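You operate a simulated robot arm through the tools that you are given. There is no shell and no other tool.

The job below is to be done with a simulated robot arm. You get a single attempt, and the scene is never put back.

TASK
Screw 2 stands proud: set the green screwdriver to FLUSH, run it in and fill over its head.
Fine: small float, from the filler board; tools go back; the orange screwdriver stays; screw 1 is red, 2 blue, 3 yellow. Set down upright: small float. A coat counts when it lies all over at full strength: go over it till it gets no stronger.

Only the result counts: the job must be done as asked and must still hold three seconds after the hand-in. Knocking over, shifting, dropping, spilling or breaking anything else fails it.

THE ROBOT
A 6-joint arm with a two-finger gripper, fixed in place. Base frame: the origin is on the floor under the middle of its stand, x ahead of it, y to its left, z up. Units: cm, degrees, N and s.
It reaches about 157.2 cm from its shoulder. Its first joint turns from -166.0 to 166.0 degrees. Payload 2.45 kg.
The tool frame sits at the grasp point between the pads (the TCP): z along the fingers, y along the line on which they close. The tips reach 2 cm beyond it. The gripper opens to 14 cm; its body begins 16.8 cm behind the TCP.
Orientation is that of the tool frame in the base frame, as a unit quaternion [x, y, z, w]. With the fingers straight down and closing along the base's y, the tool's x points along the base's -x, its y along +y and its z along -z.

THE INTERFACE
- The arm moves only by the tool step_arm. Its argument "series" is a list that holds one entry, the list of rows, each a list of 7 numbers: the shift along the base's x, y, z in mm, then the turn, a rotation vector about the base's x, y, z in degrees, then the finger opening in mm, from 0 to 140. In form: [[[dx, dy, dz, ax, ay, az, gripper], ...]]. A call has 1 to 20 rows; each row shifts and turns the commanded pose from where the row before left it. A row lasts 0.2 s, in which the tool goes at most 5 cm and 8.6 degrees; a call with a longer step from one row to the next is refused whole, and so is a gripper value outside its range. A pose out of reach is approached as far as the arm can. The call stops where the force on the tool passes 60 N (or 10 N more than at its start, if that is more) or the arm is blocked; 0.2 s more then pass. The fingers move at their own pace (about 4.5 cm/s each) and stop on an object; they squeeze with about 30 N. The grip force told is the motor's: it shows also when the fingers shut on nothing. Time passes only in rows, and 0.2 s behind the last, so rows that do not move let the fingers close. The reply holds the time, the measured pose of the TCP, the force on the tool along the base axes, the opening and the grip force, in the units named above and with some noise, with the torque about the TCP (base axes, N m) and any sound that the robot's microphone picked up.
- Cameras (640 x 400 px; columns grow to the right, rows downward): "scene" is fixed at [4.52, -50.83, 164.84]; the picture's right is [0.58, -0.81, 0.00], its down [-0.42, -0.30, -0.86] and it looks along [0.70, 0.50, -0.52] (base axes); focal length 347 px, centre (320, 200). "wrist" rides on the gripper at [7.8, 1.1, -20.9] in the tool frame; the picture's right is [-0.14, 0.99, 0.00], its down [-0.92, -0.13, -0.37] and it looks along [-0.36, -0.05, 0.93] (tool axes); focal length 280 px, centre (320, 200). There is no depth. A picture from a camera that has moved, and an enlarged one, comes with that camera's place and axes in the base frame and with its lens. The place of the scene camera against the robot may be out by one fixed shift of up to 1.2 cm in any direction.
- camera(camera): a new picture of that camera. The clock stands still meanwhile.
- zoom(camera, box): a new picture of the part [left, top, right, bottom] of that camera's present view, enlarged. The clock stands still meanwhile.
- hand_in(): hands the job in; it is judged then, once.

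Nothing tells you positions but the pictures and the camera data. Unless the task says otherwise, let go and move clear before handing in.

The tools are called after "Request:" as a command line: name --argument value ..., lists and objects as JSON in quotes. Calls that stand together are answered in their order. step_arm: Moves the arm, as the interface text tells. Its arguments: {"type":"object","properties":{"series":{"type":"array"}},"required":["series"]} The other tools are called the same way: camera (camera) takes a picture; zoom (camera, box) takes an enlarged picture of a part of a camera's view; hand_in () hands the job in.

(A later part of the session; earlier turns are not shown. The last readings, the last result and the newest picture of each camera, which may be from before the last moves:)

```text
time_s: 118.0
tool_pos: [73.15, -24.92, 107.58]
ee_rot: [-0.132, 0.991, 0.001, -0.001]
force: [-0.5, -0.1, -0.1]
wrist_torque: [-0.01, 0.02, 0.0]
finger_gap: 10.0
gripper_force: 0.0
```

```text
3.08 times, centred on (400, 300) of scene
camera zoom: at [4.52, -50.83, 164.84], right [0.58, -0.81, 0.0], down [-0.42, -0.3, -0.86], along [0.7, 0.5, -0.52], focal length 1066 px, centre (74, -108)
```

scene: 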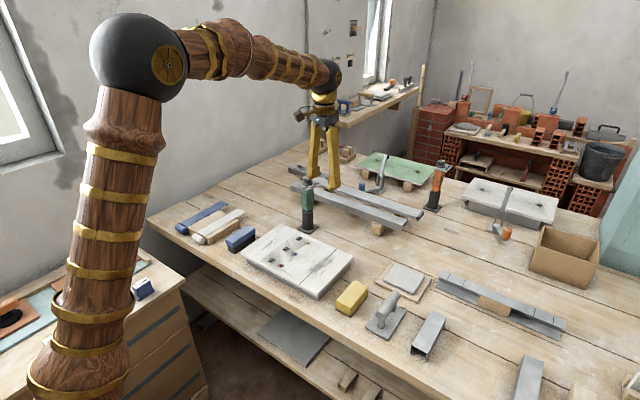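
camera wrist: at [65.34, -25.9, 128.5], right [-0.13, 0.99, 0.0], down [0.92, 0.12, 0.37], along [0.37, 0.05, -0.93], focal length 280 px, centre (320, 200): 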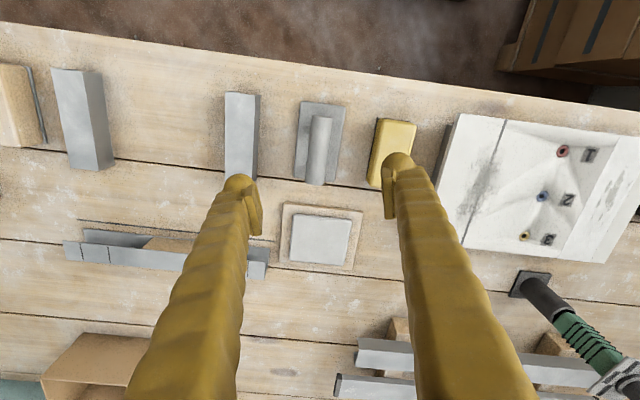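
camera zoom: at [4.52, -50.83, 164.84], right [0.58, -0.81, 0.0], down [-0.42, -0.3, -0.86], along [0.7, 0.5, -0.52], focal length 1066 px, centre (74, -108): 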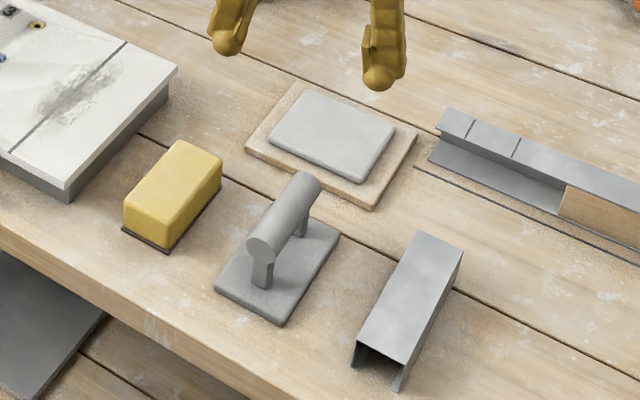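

Request:
zoom --camera "wrist" --box '[270, 85, 370, 275]'

Request:
zoom --camera "wrist" --box '[280, 90, 360, 195]'

```text
2.11 times, centred on (320, 180) of wrist
camera zoom: at [65.34, -25.9, 128.5], right [-0.13, 0.99, 0.0], down [0.92, 0.12, 0.37], along [0.37, 0.05, -0.93], focal length 590 px, centre (320, 242)
```

zoom: 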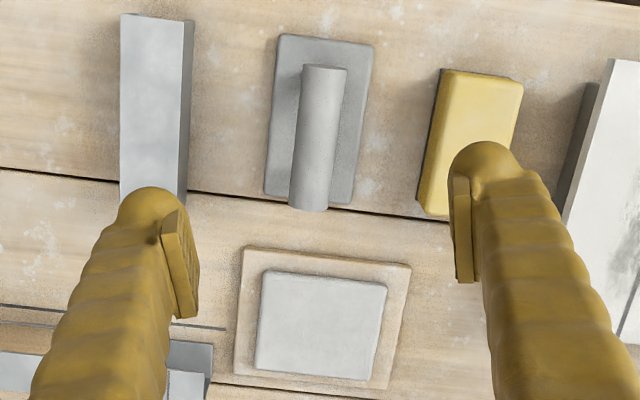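

```text
3.81 times, centred on (320, 142) of wrist
camera zoom: at [65.34, -25.9, 128.5], right [-0.13, 0.99, 0.0], down [0.92, 0.12, 0.37], along [0.37, 0.05, -0.93], focal length 1068 px, centre (320, 419)
```

zoom: 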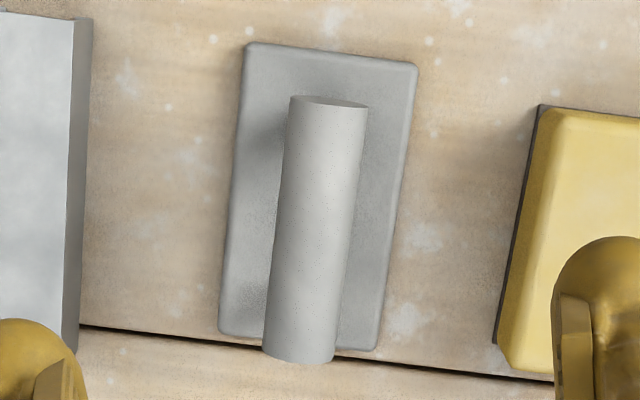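

The float's bar runs along x and is centred at (74.0, −25.1, 86). The base is 13 × 7.5 cm, and the neighbouring sponge and profile leave room for a 6 cm opening. I'll square the gripper to it and go down over the bar.

Request:
step_arm --series '[[[4, -1, -10, 0, 0, -7.5, 60], [4, -1, -20, 0, 0, -7.5, 60], [0, 0, -40, 0, 0, 0, 60], [0, 0, -40, 0, 0, 0, 60], [0, 0, -40, 0, 0, 0, 60], [0, 0, 0, 0, 0, 0, 60]]]'

Request:
camera --camera "wrist"

Request:
zoom --camera "scene" --box '[350, 265, 430, 345]'

```text
time_s: 119.4
tool_pos: [74.16, -25.02, 93.03]
ee_rot: [-0.002, 1.0, 0.001, 0.0]
force: [-0.7, 0.2, -0.9]
wrist_torque: [0.06, -0.02, 0.02]
finger_gap: 6.01
gripper_force: 0.1
```

```text
taken
camera wrist: at [66.24, -24.05, 113.83], right [0.13, 0.99, 0.0], down [0.92, -0.13, 0.37], along [0.37, -0.05, -0.93], focal length 280 px, centre (320, 200)
```

wrist: 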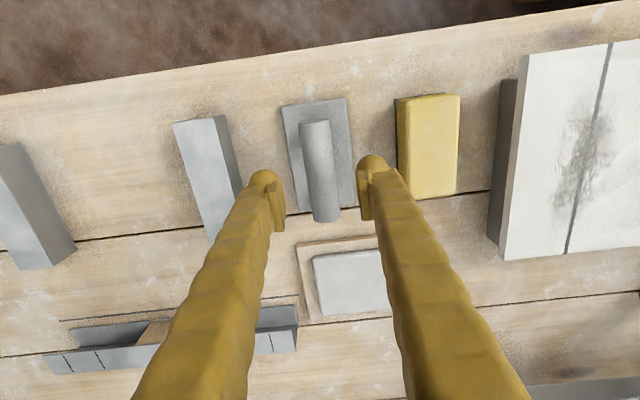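

```text
5.00 times, centred on (390, 305) of scene
camera zoom: at [4.52, -50.83, 164.84], right [0.58, -0.81, 0.0], down [-0.42, -0.3, -0.86], along [0.7, 0.5, -0.52], focal length 1733 px, centre (-30, -325)
```

zoom: 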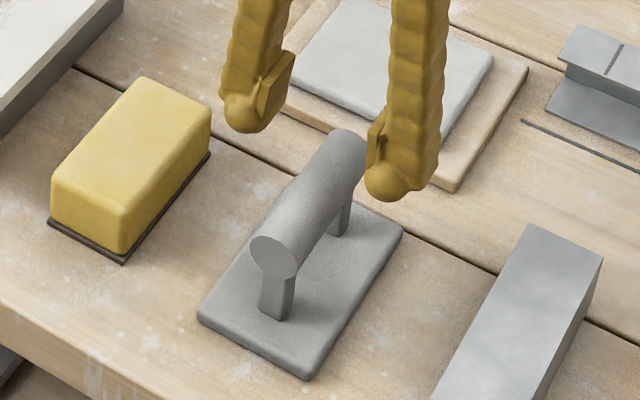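

Request:
step_arm --series '[[[0, 0, -25, 0, 0, 0, 60], [0, 0, -25, 0, 0, 0, 60], [0, 0, -16, 0, 0, 0, 60], [0, 0, 0, 0, 0, 0, 60]]]'

Request:
camera --camera "wrist"

Request:
zoom --camera "scene" --box '[350, 265, 430, 345]'

```text
time_s: 120.4
tool_pos: [74.31, -25.27, 86.43]
ee_rot: [-0.002, 1.0, 0.001, 0.0]
force: [-0.4, -0.2, -1.0]
wrist_torque: [-0.01, 0.01, -0.03]
finger_gap: 5.99
gripper_force: 0.1
```

```text
taken
camera wrist: at [66.41, -24.1, 107.19], right [0.13, 0.99, 0.0], down [0.92, -0.13, 0.37], along [0.37, -0.05, -0.93], focal length 280 px, centre (320, 200)
```

wrist: 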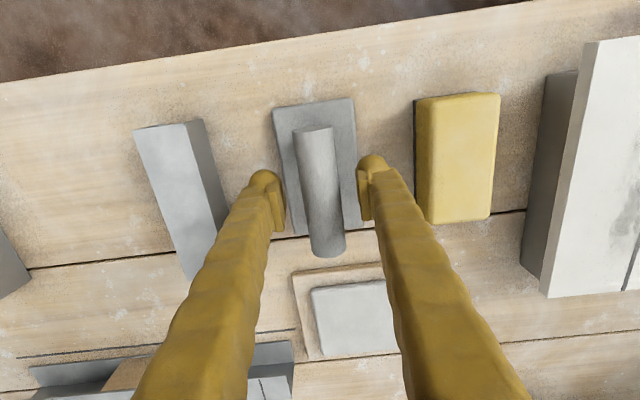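

```text
5.00 times, centred on (390, 305) of scene
camera zoom: at [4.52, -50.83, 164.84], right [0.58, -0.81, 0.0], down [-0.42, -0.3, -0.86], along [0.7, 0.5, -0.52], focal length 1733 px, centre (-30, -325)
```

zoom: 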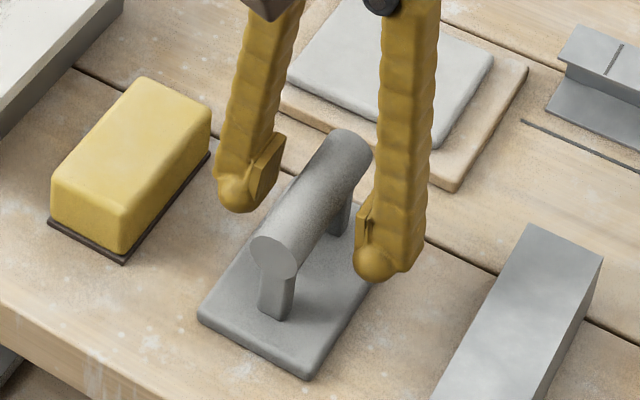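

The bar sits centrally between the pads. Closing on it.

Request:
step_arm --series '[[[0, 0, 0, 0, 0, 0, 45], [0, 0, 0, 0, 0, 0, 35], [0, 0, 0, 0, 0, 0, 20], [0, 0, 0, 0, 0, 0, 15], [0, 0, 0, 0, 0, 0, 15]]]'

Request:
step_arm --series '[[[0, 0, 8, 0, 0, 0, 15], [0, 0, 12, 0, 0, 0, 15], [0, 0, 20, 0, 0, 0, 15], [0, 0, 30, 0, 0, 0, 15], [0, 0, 30, 0, 0, 0, 15], [0, 0, 0, 0, 0, 0, 15]]]'

Request:
camera --camera "wrist"

Request:
zoom --camera "scene" --box '[330, 235, 450, 345]'

```text
time_s: 121.6
tool_pos: [74.17, -25.17, 86.39]
ee_rot: [-0.002, 1.0, 0.001, 0.0]
force: [0.6, -0.3, 0.5]
wrist_torque: [0.02, -0.01, -0.04]
finger_gap: 2.9
gripper_force: 29.6
```

```text
time_s: 123.0
tool_pos: [74.17, -25.1, 96.41]
ee_rot: [-0.002, 1.0, 0.001, 0.0]
force: [0.0, -0.4, -1.5]
wrist_torque: [0.01, -0.04, 0.04]
finger_gap: 2.88
gripper_force: 30.0
```

```text
taken
camera wrist: at [66.35, -24.09, 117.21], right [0.13, 0.99, 0.0], down [0.92, -0.13, 0.37], along [0.37, -0.05, -0.93], focal length 280 px, centre (320, 200)
```

wrist: 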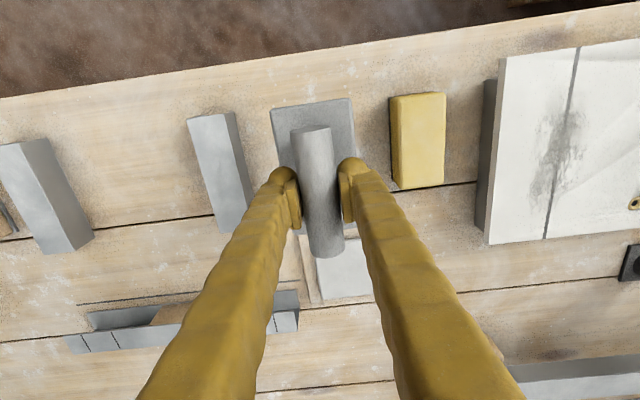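

```text
3.64 times, centred on (390, 290) of scene
camera zoom: at [4.52, -50.83, 164.84], right [0.58, -0.81, 0.0], down [-0.42, -0.3, -0.86], along [0.7, 0.5, -0.52], focal length 1260 px, centre (66, -127)
```

zoom: 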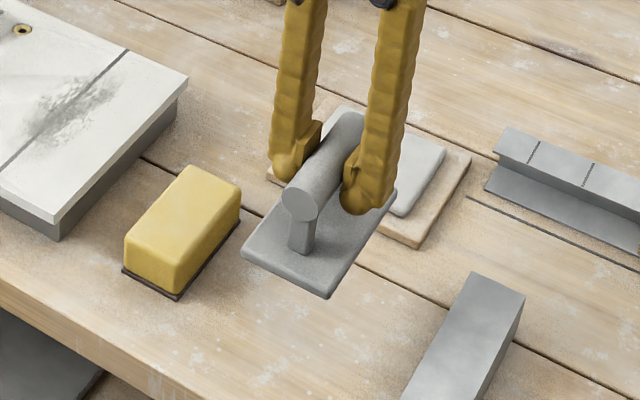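

The float is up and level, with its base 7.4 cm below the TCP. The screws sit 7.5 cm apart along x, so I'll turn the float 90° so its long side runs along y and covers only screw 2. Then I move over the filler slab.

Request:
step_arm --series '[[[14.4, 2, 0, 0, 0, -7.5, 15], [14.4, 2, 0, 0, 0, -7.5, 15], [14.4, 2, 0, 0, 0, -7.5, 15], [14.4, 2, 0, 0, 0, -7.5, 15], [14.4, 2, 0, 0, 0, -7.5, 15], [14.4, 2, 0, 0, 0, -7.5, 15], [14.4, 2, 0, 0, 0, -7.5, 15], [14.4, 2, 0, 0, 0, -7.5, 15], [14.4, 2, 0, 0, 0, -7.5, 15], [14.4, 2, 0, 0, 0, -7.5, 15], [14.4, 2, 0, 0, 0, -7.5, 15], [14.0, 3, 0, 0, 0, -7.5, 15], [0, 0, 0, 0, 0, 0, 15]]]'

Request:
camera --camera "wrist"

Request:
zoom --camera "scene" --box '[350, 215, 470, 325]'

```text
time_s: 125.8
tool_pos: [91.44, -22.75, 96.25]
ee_rot: [0.706, 0.708, 0.001, 0.0]
force: [-0.3, 0.1, -1.5]
wrist_torque: [0.02, 0.01, -0.01]
finger_gap: 2.89
gripper_force: 29.8
```

```text
taken
camera wrist: at [92.4, -14.84, 117.2], right [0.99, -0.14, 0.0], down [-0.13, -0.92, 0.37], along [-0.05, -0.37, -0.93], focal length 280 px, centre (320, 200)
```

wrist: 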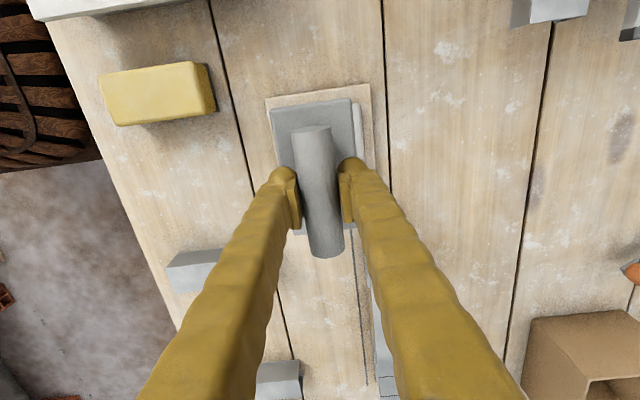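

```text
3.64 times, centred on (410, 270) of scene
camera zoom: at [4.52, -50.83, 164.84], right [0.58, -0.81, 0.0], down [-0.42, -0.3, -0.86], along [0.7, 0.5, -0.52], focal length 1260 px, centre (-7, -54)
```

zoom: 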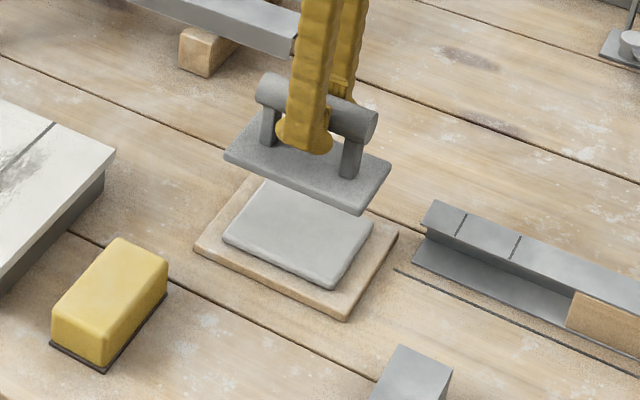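

The float is over the slab. I'll lower slowly to find the contact height.

Request:
step_arm --series '[[[0, 0, -20, 0, 0, 0, 15], [0, 0, -20, 0, 0, 0, 15], [0, 0, -10, 0, 0, 0, 15], [0, 0, -5, 0, 0, 0, 15], [0, 0, 0, 0, 0, 0, 15]]]'

Request:
zoom --camera "scene" --box '[370, 235, 450, 315]'

```text
time_s: 127.0
tool_pos: [91.42, -22.74, 90.76]
ee_rot: [0.706, 0.709, 0.001, 0.0]
force: [-0.7, 0.5, -1.9]
wrist_torque: [-0.01, 0.02, 0.03]
finger_gap: 2.92
gripper_force: 29.5
```

```text
5.00 times, centred on (410, 275) of scene
camera zoom: at [4.52, -50.83, 164.84], right [0.58, -0.81, 0.0], down [-0.42, -0.3, -0.86], along [0.7, 0.5, -0.52], focal length 1733 px, centre (-130, -175)
```

zoom: 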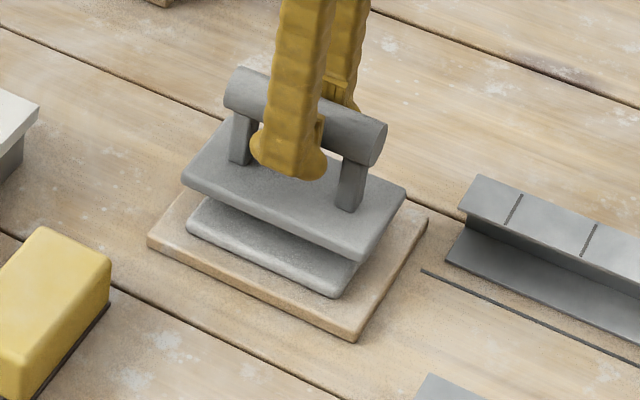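

Request:
step_arm --series '[[[0, 0, -5, 0, 0, 0, 15], [0, 0, -3, 0, 0, 0, 15], [0, 0, -2, 0, 0, 0, 15], [0, 0, 0, 0, 0, 0, 15]]]'

Request:
step_arm --series '[[[0, 0, -2, 0, 0, 0, 15], [0, 0, -1, 0, 0, 0, 15], [0, 0, 0, 0, 0, 0, 15]]]'

Request:
zoom --camera "scene" --box '[370, 235, 450, 315]'

```text
time_s: 128.0
tool_pos: [91.3, -22.74, 89.81]
ee_rot: [0.706, 0.708, 0.001, 0.001]
force: [0.3, -0.1, -1.6]
wrist_torque: [-0.03, 0.01, 0.04]
finger_gap: 2.89
gripper_force: 29.7
```

```text
time_s: 128.8
tool_pos: [91.39, -22.59, 89.44]
ee_rot: [0.706, 0.708, 0.001, 0.001]
force: [0.4, 0.6, -2.7]
wrist_torque: [0.01, -0.03, 0.05]
finger_gap: 2.89
gripper_force: 29.6
```

```text
5.00 times, centred on (410, 275) of scene
camera zoom: at [4.52, -50.83, 164.84], right [0.58, -0.81, 0.0], down [-0.42, -0.3, -0.86], along [0.7, 0.5, -0.52], focal length 1733 px, centre (-130, -175)
```

zoom: 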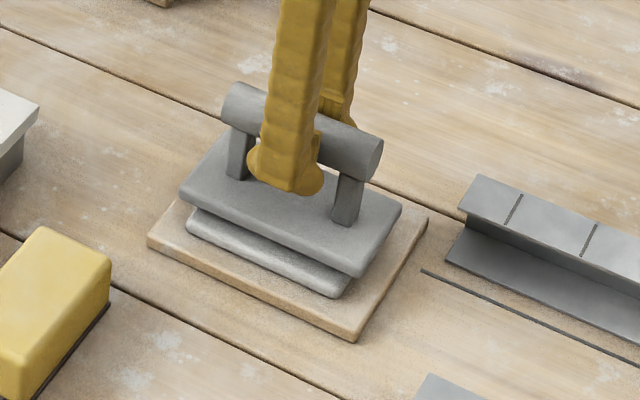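

Request:
step_arm --series '[[[-4, 0, -1, 0, 0, 0, 15], [0, 0, -1, 0, 0, 0, 15], [0, 0, -1, 0, 0, 0, 15], [0, 0, 0, 0, 0, 0, 15]]]'

Request:
step_arm --series '[[[0, 0, -1, 0, 0, 0, 15], [0, 0, -1, 0, 0, 0, 15], [0, 0, 0, 0, 0, 0, 15]]]'

Request:
zoom --camera "scene" --box '[370, 235, 450, 315]'

```text
time_s: 129.8
tool_pos: [90.96, -22.63, 89.15]
ee_rot: [0.706, 0.708, 0.0, 0.001]
force: [0.4, 0.7, -1.5]
wrist_torque: [0.01, 0.01, 0.02]
finger_gap: 2.87
gripper_force: 29.8
```

```text
time_s: 130.6
tool_pos: [90.99, -22.71, 89.01]
ee_rot: [0.706, 0.708, 0.001, 0.0]
force: [1.5, 0.4, -1.1]
wrist_torque: [0.02, -0.02, -0.01]
finger_gap: 2.89
gripper_force: 30.0
```

```text
5.00 times, centred on (410, 275) of scene
camera zoom: at [4.52, -50.83, 164.84], right [0.58, -0.81, 0.0], down [-0.42, -0.3, -0.86], along [0.7, 0.5, -0.52], focal length 1733 px, centre (-130, -175)
```

zoom: 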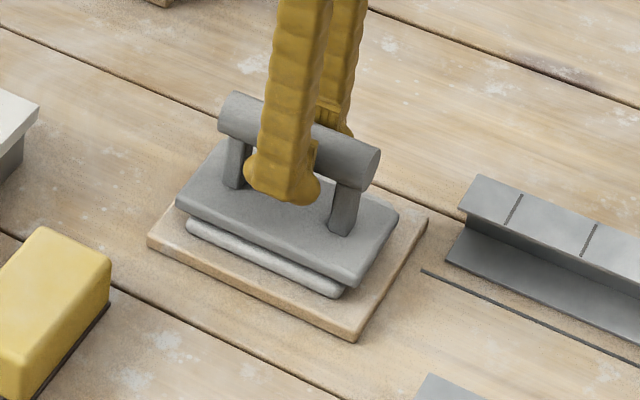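

Request:
step_arm --series '[[[0, 0, -1, 0, 0, 0, 15], [0, 0, -1, 0, 0, 0, 15], [0, 0, 0, 0, 0, 0, 15]]]'

Request:
step_arm --series '[[[0, 0, -1, 0, 0, 0, 15], [0, 0, -1, 0, 0, 0, 15], [0, 0, 0, 0, 0, 0, 15]]]'

Request:
zoom --camera "scene" --box '[370, 235, 450, 315]'

```text
time_s: 131.4
tool_pos: [91.02, -22.77, 88.89]
ee_rot: [0.706, 0.708, 0.001, 0.001]
force: [-0.8, 0.0, -1.7]
wrist_torque: [-0.02, 0.0, 0.01]
finger_gap: 2.87
gripper_force: 30.4
```

```text
time_s: 132.2
tool_pos: [91.03, -22.66, 88.76]
ee_rot: [0.706, 0.708, 0.002, 0.002]
force: [-0.5, 5.9, 20.8]
wrist_torque: [0.18, 0.02, 0.0]
finger_gap: 2.88
gripper_force: 30.0
```

```text
5.00 times, centred on (410, 275) of scene
camera zoom: at [4.52, -50.83, 164.84], right [0.58, -0.81, 0.0], down [-0.42, -0.3, -0.86], along [0.7, 0.5, -0.52], focal length 1733 px, centre (-130, -175)
```

zoom: 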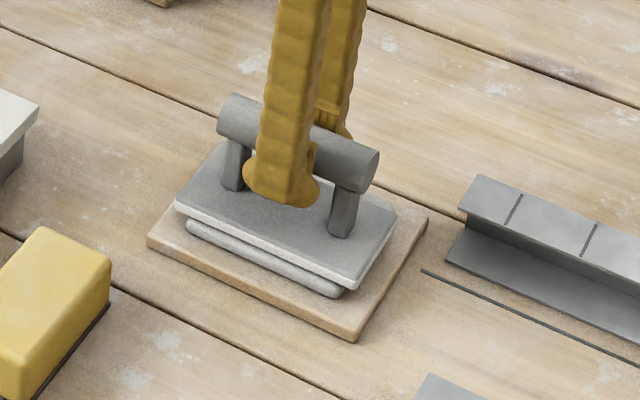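

The float now carries a light layer of filler on its underside. I'll lift straight up and carry it over screw 2.

Request:
step_arm --series '[[[0, 0, 10, 0, 0, 0, 15], [0, 0, 20, 0, 0, 0, 15], [0, 0, 30, 0, 0, 0, 15], [0, 0, 30, 0, 0, 0, 15], [-15.7, 38, 0, 0, 0, 0, 15], [-15.7, 38, 0, 0, 0, 0, 15], [-15.7, 38, 0, 0, 0, 0, 15], [-15.7, 38, 0, 0, 0, 0, 15], [-15.7, 38, 0, 0, 0, 0, 15], [-15.7, 38, 0, 0, 0, 0, 15], [-15.7, 38, 0, 0, 0, 0, 15], [-15.7, 38, 0, 0, 0, 0, 15], [-15.7, 38, 0, 0, 0, 0, 15], [0, 0, 0, 0, 0, 0, 15]]]'

Request:
zoom --camera "scene" --box '[240, 170, 460, 320]'

Request:
camera --camera "wrist"

```text
time_s: 135.2
tool_pos: [76.86, 11.4, 97.59]
ee_rot: [0.705, 0.709, 0.001, 0.001]
force: [0.5, -0.7, -2.1]
wrist_torque: [-0.02, 0.01, 0.01]
finger_gap: 2.88
gripper_force: 30.4
```

```text
2.67 times, centred on (350, 245) of scene
camera zoom: at [4.52, -50.83, 164.84], right [0.58, -0.81, 0.0], down [-0.42, -0.3, -0.86], along [0.7, 0.5, -0.52], focal length 924 px, centre (240, 80)
```

zoom: 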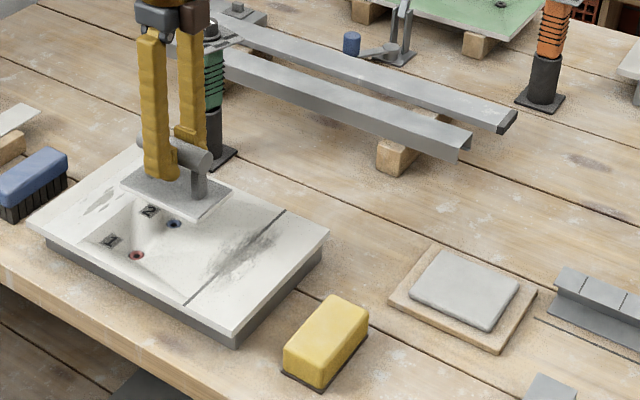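

```text
taken
camera wrist: at [77.89, 19.31, 118.47], right [0.99, -0.13, 0.0], down [-0.13, -0.92, 0.37], along [-0.05, -0.37, -0.93], focal length 280 px, centre (320, 200)
```

wrist: 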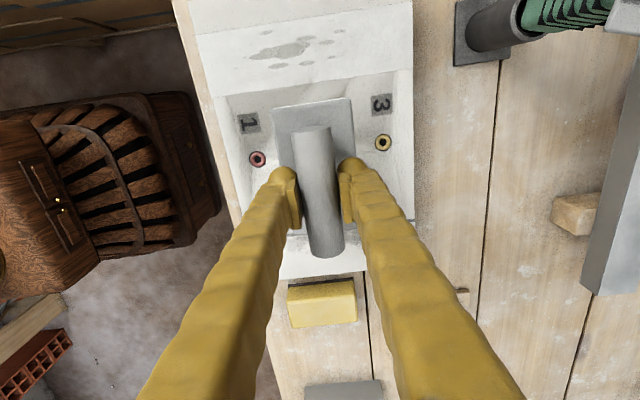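

The float is centred between screws 1 and 3. I'll lower carefully to contact.

Request:
step_arm --series '[[[0, 0, -20, 0, 0, 0, 15], [0, 0, -15, 0, 0, 0, 15], [0, 0, -5, 0, 0, 0, 15], [0, 0, -2, 0, 0, 0, 15], [0, 0, 0, 0, 0, 0, 15]]]'

Request:
zoom --camera "scene" --box '[250, 195, 350, 285]'

```text
time_s: 136.4
tool_pos: [76.93, 11.37, 93.38]
ee_rot: [0.706, 0.708, 0.0, 0.0]
force: [-0.2, 0.9, -1.2]
wrist_torque: [-0.01, 0.0, -0.03]
finger_gap: 2.87
gripper_force: 30.0
```

```text
4.44 times, centred on (300, 240) of scene
camera zoom: at [4.52, -50.83, 164.84], right [0.58, -0.81, 0.0], down [-0.42, -0.3, -0.86], along [0.7, 0.5, -0.52], focal length 1540 px, centre (409, 22)
```

zoom: 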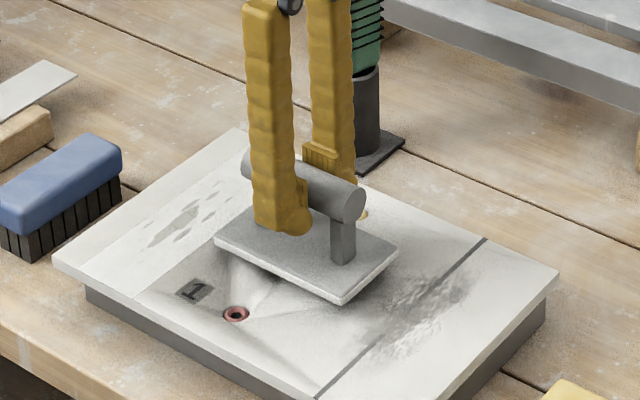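

Request:
step_arm --series '[[[0, 0, -2, 0, 0, 0, 15], [0, 0, -2, 0, 0, 0, 15], [0, 0, -2, 0, 0, 0, 15], [0, 0, 0, 0, 0, 0, 15]]]'

Request:
step_arm --series '[[[0, 0, -1, 0, 0, 0, 15], [0, 0, -1, 0, 0, 0, 15], [0, 0, 0, 0, 0, 0, 15]]]'

Request:
zoom --camera "scene" --box '[250, 195, 350, 285]'

```text
time_s: 137.4
tool_pos: [76.77, 11.46, 92.79]
ee_rot: [0.706, 0.708, 0.001, 0.0]
force: [0.1, -0.4, -1.3]
wrist_torque: [0.03, -0.02, 0.01]
finger_gap: 2.89
gripper_force: 29.7
```

```text
time_s: 138.2
tool_pos: [76.93, 11.55, 92.7]
ee_rot: [0.706, 0.708, 0.001, 0.0]
force: [-0.1, 0.2, -2.3]
wrist_torque: [-0.03, -0.03, 0.01]
finger_gap: 2.91
gripper_force: 29.7
```

```text
4.44 times, centred on (300, 240) of scene
camera zoom: at [4.52, -50.83, 164.84], right [0.58, -0.81, 0.0], down [-0.42, -0.3, -0.86], along [0.7, 0.5, -0.52], focal length 1540 px, centre (409, 22)
```

zoom: 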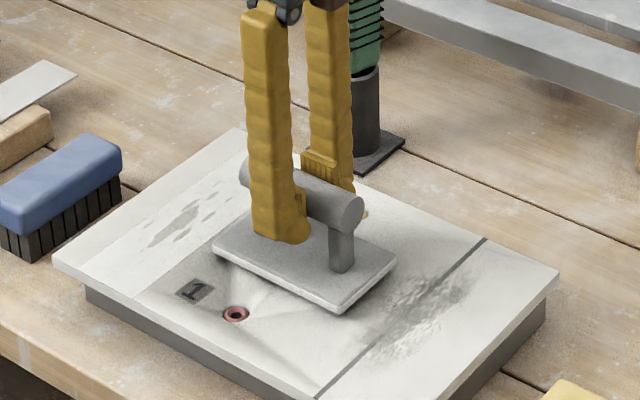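

Request:
step_arm --series '[[[0, 0, -1, 0, 0, 0, 15], [0, 0, -1, 0, 0, 0, 15], [0, 0, 0, 0, 0, 0, 15]]]'

Request:
step_arm --series '[[[0, 0, -1, 0, 0, 0, 15], [0, 0, -1, 0, 0, 0, 15], [0, 0, 0, 0, 0, 0, 15]]]'

Request:
zoom --camera "scene" --box '[250, 195, 350, 285]'

```text
time_s: 139.0
tool_pos: [76.89, 11.49, 92.47]
ee_rot: [0.706, 0.708, 0.0, 0.0]
force: [0.1, 0.4, -1.5]
wrist_torque: [-0.02, -0.02, -0.02]
finger_gap: 2.9
gripper_force: 29.5
```

```text
time_s: 139.8
tool_pos: [76.81, 11.43, 92.16]
ee_rot: [0.706, 0.708, 0.0, 0.001]
force: [-0.2, -0.8, -0.9]
wrist_torque: [0.01, 0.0, 0.0]
finger_gap: 2.88
gripper_force: 30.5
```

```text
4.44 times, centred on (300, 240) of scene
camera zoom: at [4.52, -50.83, 164.84], right [0.58, -0.81, 0.0], down [-0.42, -0.3, -0.86], along [0.7, 0.5, -0.52], focal length 1540 px, centre (409, 22)
```

zoom: 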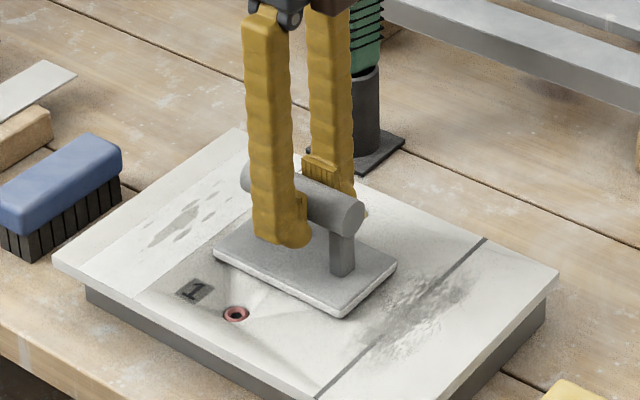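

Request:
step_arm --series '[[[0, 0, -1, 0, 0, 0, 15], [0, 0, -1, 0, 0, 0, 15], [0, 0, 0, 0, 0, 0, 15]]]'

Request:
step_arm --series '[[[0, 0, -1, 0, 0, 0, 15], [0, 0, -1, 0, 0, 0, 15], [0, 0, 0, 0, 0, 0, 15]]]'

Request:
zoom --camera "scene" --box '[250, 195, 350, 285]'

```text
time_s: 140.6
tool_pos: [76.86, 11.47, 92.13]
ee_rot: [0.706, 0.708, 0.0, 0.001]
force: [-6.7, -5.4, 20.4]
wrist_torque: [-0.11, 0.09, 0.03]
finger_gap: 2.91
gripper_force: 30.2
```

```text
time_s: 141.4
tool_pos: [76.9, 11.52, 91.92]
ee_rot: [0.706, 0.708, 0.0, 0.001]
force: [0.4, -4.8, 24.2]
wrist_torque: [0.0, 0.05, -0.01]
finger_gap: 2.88
gripper_force: 29.8
```

```text
4.44 times, centred on (300, 240) of scene
camera zoom: at [4.52, -50.83, 164.84], right [0.58, -0.81, 0.0], down [-0.42, -0.3, -0.86], along [0.7, 0.5, -0.52], focal length 1540 px, centre (409, 22)
```

zoom: 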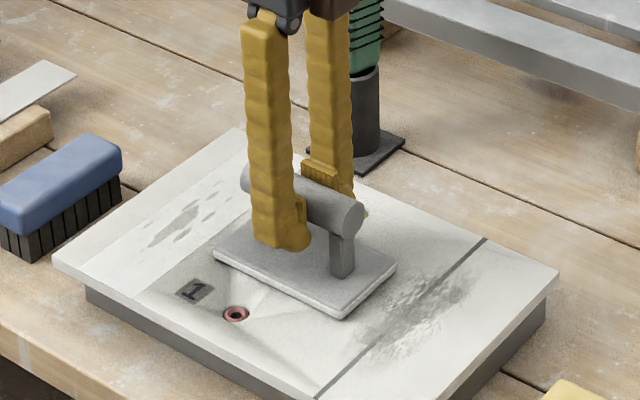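

In contact at about 24 N. I'll ease the pressure a little and work the float back and forth gently over the screw.

Request:
step_arm --series '[[[0, 0, 1, 0, 0, 0, 15], [0, 5, 0, 0, 0, 0, 15], [0, 5, 0, 0, 0, 0, 15], [0, 5, 0, 0, 0, 0, 15], [0, -5, 0, 0, 0, 0, 15], [0, -5, 0, 0, 0, 0, 15], [0, -5, 0, 0, 0, 0, 15], [0, -5, 0, 0, 0, 0, 15], [0, -5, 0, 0, 0, 0, 15], [0, -5, 0, 0, 0, 0, 15], [0, 5, 0, 0, 0, 0, 15], [0, 5, 0, 0, 0, 0, 15], [0, 5, 0, 0, 0, 0, 15], [0, 0, 0, 0, 0, 0, 15]]]'

Request:
camera --camera "wrist"

Request:
zoom --camera "scene" --box '[250, 195, 350, 285]'

```text
time_s: 144.4
tool_pos: [76.89, 11.45, 91.95]
ee_rot: [0.705, 0.709, 0.001, 0.001]
force: [-0.4, -0.2, -2.2]
wrist_torque: [0.02, -0.01, -0.01]
finger_gap: 2.86
gripper_force: 30.0
```

```text
taken
camera wrist: at [77.91, 19.38, 112.79], right [0.99, -0.13, 0.0], down [-0.13, -0.92, 0.37], along [-0.05, -0.37, -0.93], focal length 280 px, centre (320, 200)
```

wrist: 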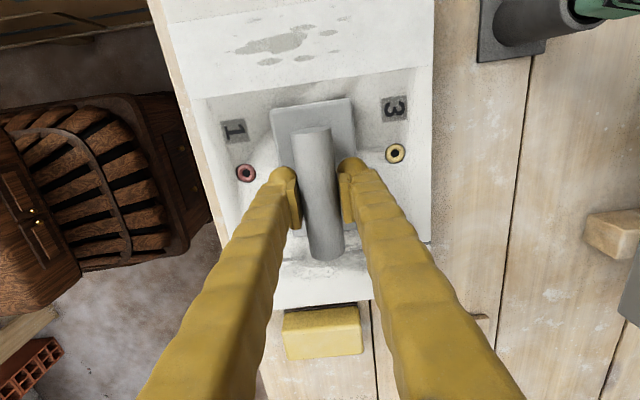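

```text
4.44 times, centred on (300, 240) of scene
camera zoom: at [4.52, -50.83, 164.84], right [0.58, -0.81, 0.0], down [-0.42, -0.3, -0.86], along [0.7, 0.5, -0.52], focal length 1540 px, centre (409, 22)
```

zoom: 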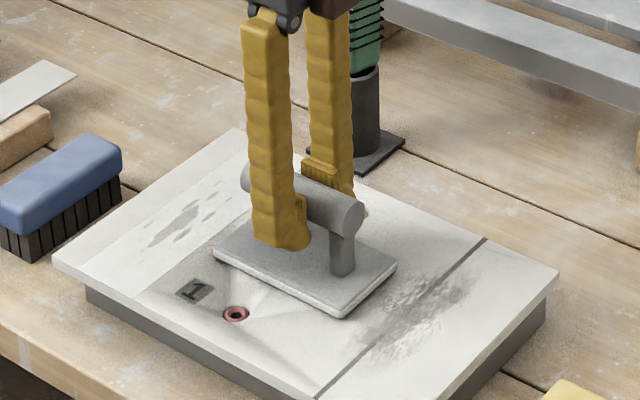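

Request:
step_arm --series '[[[0, 0, 20, 0, 0, 0, 15], [0, 0, 40, 0, 0, 0, 15], [0, 0, 40, 0, 0, 0, 15], [0, 0, 0, 0, 0, 0, 15]]]'

Request:
zoom --camera "scene" --box '[260, 220, 350, 290]'

Request:
zoom --camera "scene" --box '[275, 235, 315, 265]'

```text
time_s: 145.4
tool_pos: [76.97, 11.49, 102.04]
ee_rot: [0.706, 0.708, 0.0, 0.0]
force: [0.0, -0.5, -2.2]
wrist_torque: [-0.01, 0.0, -0.02]
finger_gap: 2.88
gripper_force: 30.2
```

```text
5.71 times, centred on (305, 255) of scene
camera zoom: at [4.52, -50.83, 164.84], right [0.58, -0.81, 0.0], down [-0.42, -0.3, -0.86], along [0.7, 0.5, -0.52], focal length 1980 px, centre (406, -114)
```

zoom: 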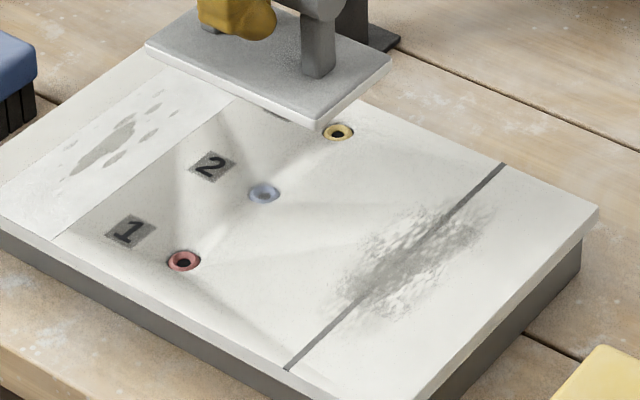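

```text
13.33 times, centred on (295, 250) of scene
camera zoom: at [4.52, -50.83, 164.84], right [0.58, -0.81, 0.0], down [-0.42, -0.3, -0.86], along [0.7, 0.5, -0.52], focal length 4621 px, centre (653, -467)
```

zoom: 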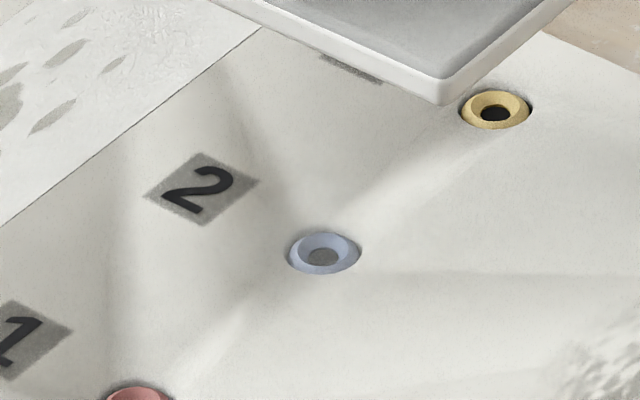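

A thin, translucent coat has appeared on screw 2's head only, so the method works. I'll go down again and stroke with real contact.

Request:
step_arm --series '[[[0, 0, -40, 0, 0, 0, 15], [0, 0, -40, 0, 0, 0, 15], [0, 0, -15, 0, 0, 0, 15], [0, 0, -4, 0, 0, 0, 15], [0, 0, -1, 0, 0, 0, 15], [0, 0, -1, 0, 0, 0, 15], [0, 0, 0, 0, 0, 0, 15]]]'

Request:
step_arm --series '[[[0, 0, -0.5, 0, 0, 0, 15], [0, 0, 0, 0, 0, 0, 15]]]'

```text
time_s: 147.0
tool_pos: [76.81, 11.55, 91.88]
ee_rot: [0.706, 0.708, 0.001, 0.0]
force: [0.6, -2.5, 4.2]
wrist_torque: [-0.02, 0.12, 0.04]
finger_gap: 2.88
gripper_force: 29.9
```

```text
time_s: 147.6
tool_pos: [76.9, 11.52, 91.87]
ee_rot: [0.706, 0.708, 0.001, 0.001]
force: [-1.5, -7.1, 17.1]
wrist_torque: [-0.14, -0.01, 0.03]
finger_gap: 2.86
gripper_force: 30.4
```

Request:
step_arm --series '[[[0, 5, 0, 0, 0, 0, 15], [0, 5, 0, 0, 0, 0, 15], [0, 5, 0, 0, 0, 0, 15], [0, -5, 0, 0, 0, 0, 15], [0, -5, 0, 0, 0, 0, 15], [0, -5, 0, 0, 0, 0, 15], [0, -5, 0, 0, 0, 0, 15], [0, -5, 0, 0, 0, 0, 15], [0, -5, 0, 0, 0, 0, 15], [0, 5, 0, 0, 0, 0, 15], [0, 5, 0, 0, 0, 0, 15], [0, 5, 0, 0, 0, 0, 15], [0, 0, 0, 0, 0, 0, 15]]]'

Request:
step_arm --series '[[[0, 0, 20, 0, 0, 0, 15], [0, 0, 40, 0, 0, 0, 15], [0, 0, 40, 0, 0, 0, 15], [0, 0, 0, 0, 0, 0, 15]]]'

Request:
zoom --camera "scene" --box '[260, 220, 350, 290]'

Request:
zoom --camera "scene" --box '[275, 235, 315, 265]'

```text
time_s: 150.4
tool_pos: [76.79, 11.58, 91.81]
ee_rot: [0.706, 0.709, 0.001, 0.001]
force: [-0.3, -7.9, 18.7]
wrist_torque: [-0.14, 0.04, 0.0]
finger_gap: 2.87
gripper_force: 29.6
```

```text
time_s: 151.4
tool_pos: [76.82, 11.62, 101.88]
ee_rot: [0.706, 0.708, 0.0, 0.0]
force: [0.2, 0.0, -1.2]
wrist_torque: [0.01, 0.0, 0.02]
finger_gap: 2.9
gripper_force: 29.9
```

```text
5.71 times, centred on (305, 255) of scene
camera zoom: at [4.52, -50.83, 164.84], right [0.58, -0.81, 0.0], down [-0.42, -0.3, -0.86], along [0.7, 0.5, -0.52], focal length 1980 px, centre (406, -114)
```

zoom: 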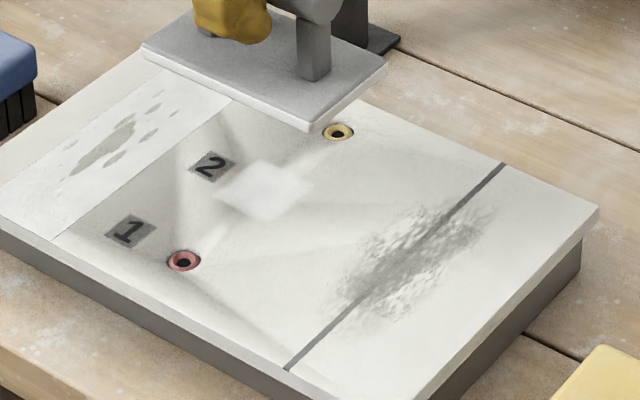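

```text
13.33 times, centred on (295, 250) of scene
camera zoom: at [4.52, -50.83, 164.84], right [0.58, -0.81, 0.0], down [-0.42, -0.3, -0.86], along [0.7, 0.5, -0.52], focal length 4621 px, centre (653, -467)
```

zoom: 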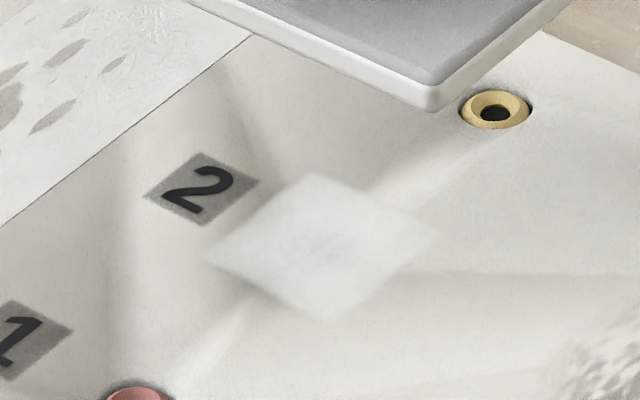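

Now a proper patch of filler covers the head, though the head still shows through faintly. I'll go over it again with more strokes and compare.

Request:
step_arm --series '[[[0, 0, -40, 0, 0, 0, 15], [0, 0, -40, 0, 0, 0, 15], [0, 0, -15, 0, 0, 0, 15], [0, 0, -4, 0, 0, 0, 15], [0, 0, -1, 0, 0, 0, 15], [0, 0, 0, 0, 0, 0, 15], [0, 6, 0, 0, 0, 0, 15], [0, 6, 0, 0, 0, 0, 15], [0, -6, 0, 0, 0, 0, 15], [0, -6, 0, 0, 0, 0, 15], [0, -6, 0, 0, 0, 0, 15], [0, -6, 0, 0, 0, 0, 15], [0, 6, 0, 0, 0, 0, 15], [0, 6, 0, 0, 0, 0, 15], [5, 0, 0, 0, 0, 0, 15], [-5, 0, 0, 0, 0, 0, 15], [-5, 0, 0, 0, 0, 0, 15], [5, 0, 0, 0, 0, 0, 15], [0, 0, 0, 0, 0, 0, 15]]]'

Request:
step_arm --series '[[[0, 0, 20, 0, 0, 0, 15], [0, 0, 40, 0, 0, 0, 15], [0, 0, 40, 0, 0, 0, 15], [0, 0, 0, 0, 0, 0, 15]]]'

Request:
zoom --camera "scene" --box '[260, 220, 350, 290]'

Request:
zoom --camera "scene" --box '[275, 235, 315, 265]'

```text
time_s: 155.4
tool_pos: [77.02, 11.37, 91.8]
ee_rot: [0.706, 0.708, 0.0, 0.001]
force: [-0.4, -0.4, -1.6]
wrist_torque: [0.01, 0.01, 0.01]
finger_gap: 2.79
gripper_force: 29.9
```

```text
time_s: 156.4
tool_pos: [76.83, 11.39, 101.58]
ee_rot: [0.706, 0.708, 0.0, 0.001]
force: [0.1, -0.3, -1.2]
wrist_torque: [-0.03, 0.02, -0.03]
finger_gap: 2.81
gripper_force: 30.5
```

```text
5.71 times, centred on (305, 255) of scene
camera zoom: at [4.52, -50.83, 164.84], right [0.58, -0.81, 0.0], down [-0.42, -0.3, -0.86], along [0.7, 0.5, -0.52], focal length 1980 px, centre (406, -114)
```

zoom: 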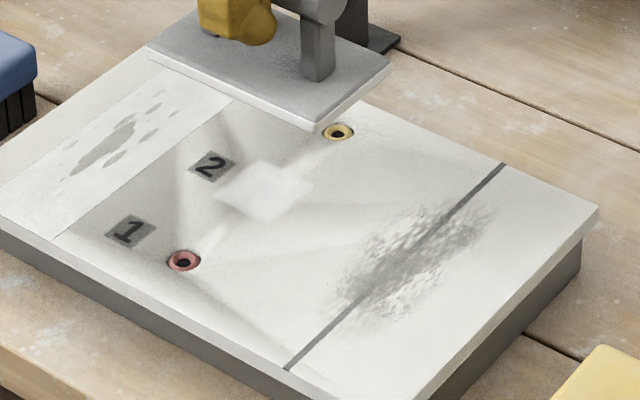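

```text
13.33 times, centred on (295, 250) of scene
camera zoom: at [4.52, -50.83, 164.84], right [0.58, -0.81, 0.0], down [-0.42, -0.3, -0.86], along [0.7, 0.5, -0.52], focal length 4621 px, centre (653, -467)
```

zoom: 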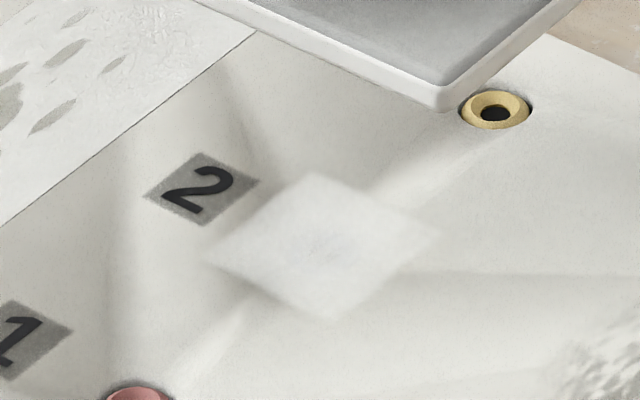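

It looks about the same, but contact was lost partway as the bar slipped a little in the grip. I'll go down again and find contact in fine steps for a firm pass.

Request:
step_arm --series '[[[0, 0, -40, 0, 0, 0, 10], [0, 0, -40, 0, 0, 0, 10], [0, 0, -15, 0, 0, 0, 10], [0, 0, -4, 0, 0, 0, 10], [0, 0, -1, 0, 0, 0, 10], [0, 0, -1, 0, 0, 0, 10], [0, 0, 0, 0, 0, 0, 10]]]'

Request:
step_arm --series '[[[0, 0, -0.7, 0, 0, 0, 10], [0, 0, 0, 0, 0, 0, 10]]]'

Request:
zoom --camera "scene" --box '[250, 195, 350, 285]'

```text
time_s: 158.0
tool_pos: [76.92, 11.4, 91.67]
ee_rot: [0.706, 0.708, 0.001, 0.001]
force: [-1.1, 2.9, 7.3]
wrist_torque: [0.02, 0.02, 0.04]
finger_gap: 2.84
gripper_force: 29.5
```

```text
time_s: 158.6
tool_pos: [76.92, 11.51, 91.73]
ee_rot: [0.706, 0.708, 0.001, 0.001]
force: [-1.9, 3.0, 24.8]
wrist_torque: [0.01, 0.03, 0.02]
finger_gap: 2.78
gripper_force: 29.7
```

```text
4.44 times, centred on (300, 240) of scene
camera zoom: at [4.52, -50.83, 164.84], right [0.58, -0.81, 0.0], down [-0.42, -0.3, -0.86], along [0.7, 0.5, -0.52], focal length 1540 px, centre (409, 22)
```

zoom: 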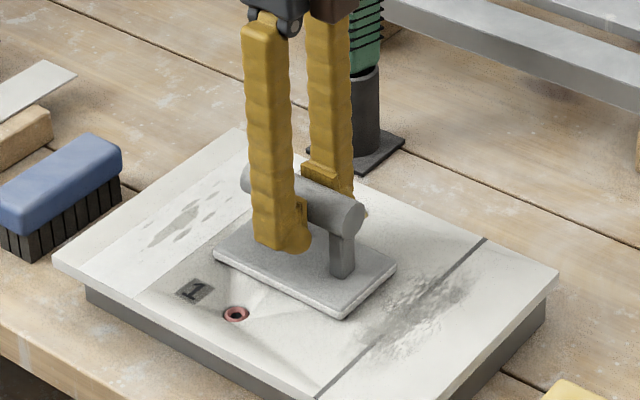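

Request:
step_arm --series '[[[0, 4, 0.3, 0, 0, 0, 10], [0, 4, 0, 0, 0, 0, 10], [0, 4, 0, 0, 0, 0, 10], [0, -4, 0, 0, 0, 0, 10], [0, -4, 0, 0, 0, 0, 10], [0, -4, 0, 0, 0, 0, 10], [0, -4, 0, 0, 0, 0, 10], [0, -4, 0, 0, 0, 0, 10], [0, -4, 0, 0, 0, 0, 10], [0, 4, 0, 0, 0, 0, 10], [0, 4, 0, 0, 0, 0, 10], [0, 4, 0, 0, 0, 0, 10], [0, 0, 0, 0, 0, 0, 10]]]'

Request:
step_arm --series '[[[0, 0, 20, 0, 0, 0, 10], [0, 0, 40, 0, 0, 0, 10], [0, 0, 40, 0, 0, 0, 10], [0, 0, 0, 0, 0, 0, 10]]]'

Request:
zoom --camera "scene" --box '[260, 220, 350, 290]'

Request:
zoom --camera "scene" --box '[275, 235, 315, 265]'

```text
time_s: 161.4
tool_pos: [76.84, 11.53, 91.54]
ee_rot: [0.706, 0.709, 0.0, 0.001]
force: [0.4, -6.4, 15.3]
wrist_torque: [-0.17, 0.02, 0.02]
finger_gap: 2.72
gripper_force: 30.1
```

```text
time_s: 162.4
tool_pos: [76.71, 11.45, 101.61]
ee_rot: [0.705, 0.709, -0.001, -0.001]
force: [-0.2, 0.1, -1.2]
wrist_torque: [-0.02, 0.01, 0.01]
finger_gap: 2.73
gripper_force: 29.3
```

```text
5.71 times, centred on (305, 255) of scene
camera zoom: at [4.52, -50.83, 164.84], right [0.58, -0.81, 0.0], down [-0.42, -0.3, -0.86], along [0.7, 0.5, -0.52], focal length 1980 px, centre (406, -114)
```

zoom: 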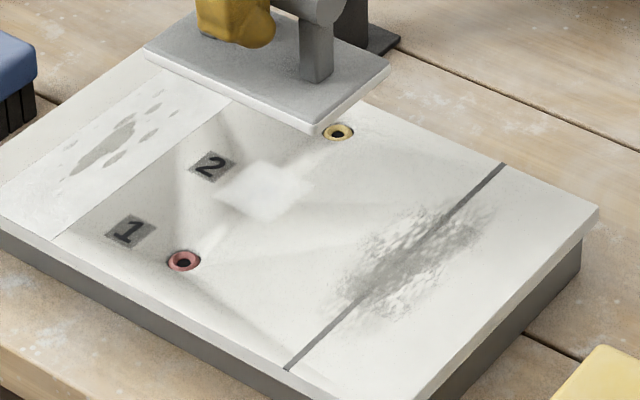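

```text
13.33 times, centred on (295, 250) of scene
camera zoom: at [4.52, -50.83, 164.84], right [0.58, -0.81, 0.0], down [-0.42, -0.3, -0.86], along [0.7, 0.5, -0.52], focal length 4621 px, centre (653, -467)
```

zoom: 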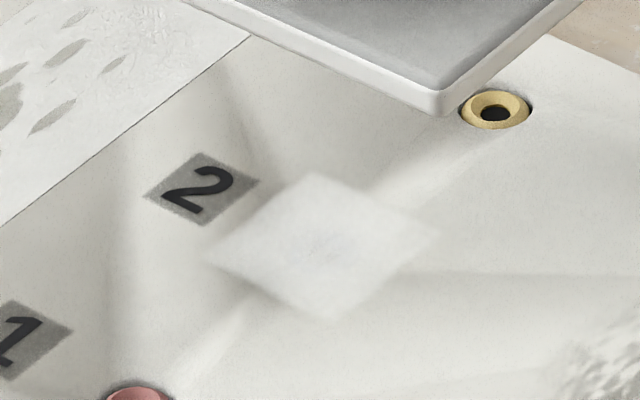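

Request:
zoom --camera "scene" --box '[285, 243, 305, 258]'

Request:
zoom --camera "scene" --box '[270, 205, 340, 245]'

Request:
camera --camera "wrist"

```text
16.00 times, centred on (295, 250) of scene
camera zoom: at [4.52, -50.83, 164.84], right [0.58, -0.81, 0.0], down [-0.42, -0.3, -0.86], along [0.7, 0.5, -0.52], focal length 5546 px, centre (720, -608)
```

zoom: 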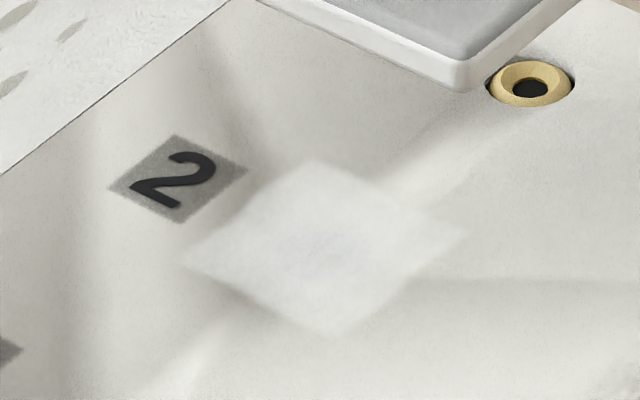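

```text
9.14 times, centred on (305, 225) of scene
camera zoom: at [4.52, -50.83, 164.84], right [0.58, -0.81, 0.0], down [-0.42, -0.3, -0.86], along [0.7, 0.5, -0.52], focal length 3169 px, centre (457, -29)
```

zoom: 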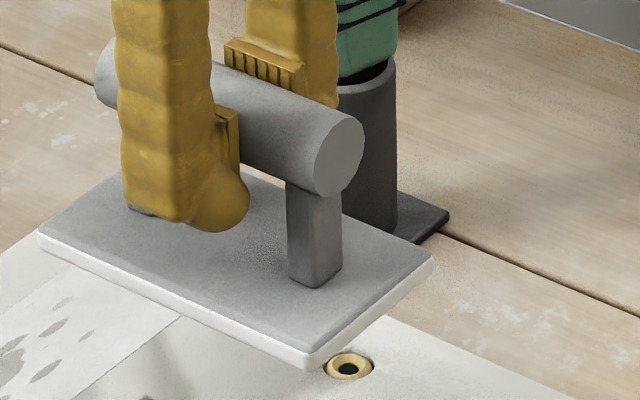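

```text
taken
camera wrist: at [77.77, 19.24, 122.41], right [0.99, -0.13, 0.0], down [-0.13, -0.92, 0.37], along [-0.05, -0.37, -0.93], focal length 280 px, centre (320, 200)
```

wrist: 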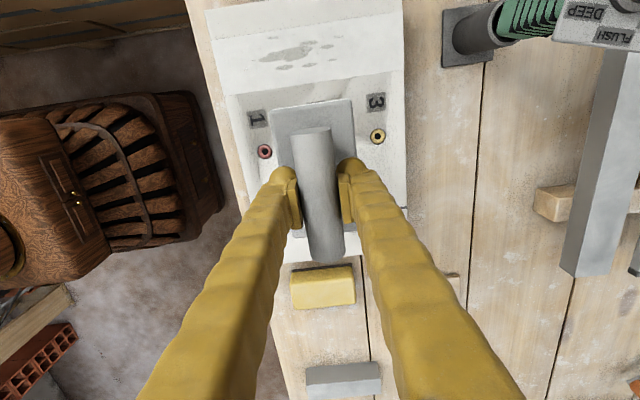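

The coat looks saturated, with only a trace of the head showing. To be sure, I'll reload the float from the filler board and go over it once more to see whether it strengthens.

Request:
step_arm --series '[[[15.7, -38, 0, 0, 0, 0, 10], [15.7, -38, 0, 0, 0, 0, 10], [15.7, -38, 0, 0, 0, 0, 10], [15.7, -38, 0, 0, 0, 0, 10], [15.7, -38, 0, 0, 0, 0, 10], [15.7, -38, 0, 0, 0, 0, 10], [15.7, -38, 0, 0, 0, 0, 10], [15.7, -38, 0, 0, 0, 0, 10], [15.7, -38, 0, 0, 0, 0, 10], [0, 0, -40, 0, 0, 0, 10], [0, 0, -40, 0, 0, 0, 10], [0, 0, -35, 0, 0, 0, 10], [0, 0, -10, 0, 0, 0, 10], [0, 0, 0, 0, 0, 0, 10]]]'

Request:
zoom --camera "scene" --box '[370, 235, 450, 315]'

```text
time_s: 165.4
tool_pos: [90.98, -22.63, 88.97]
ee_rot: [0.706, 0.708, 0.001, 0.0]
force: [0.3, -0.1, -2.4]
wrist_torque: [-0.01, 0.01, 0.02]
finger_gap: 2.72
gripper_force: 30.5
```

```text
5.00 times, centred on (410, 275) of scene
camera zoom: at [4.52, -50.83, 164.84], right [0.58, -0.81, 0.0], down [-0.42, -0.3, -0.86], along [0.7, 0.5, -0.52], focal length 1733 px, centre (-130, -175)
```

zoom: 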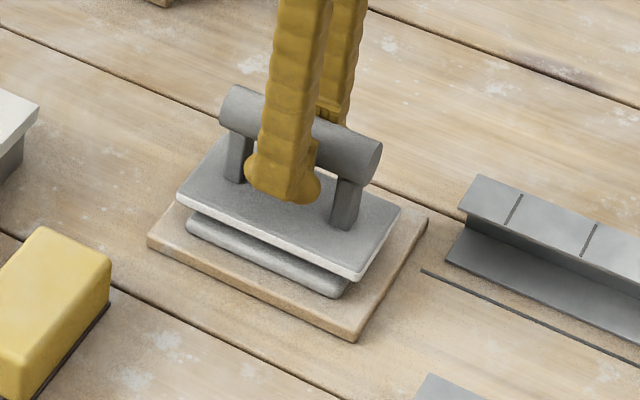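

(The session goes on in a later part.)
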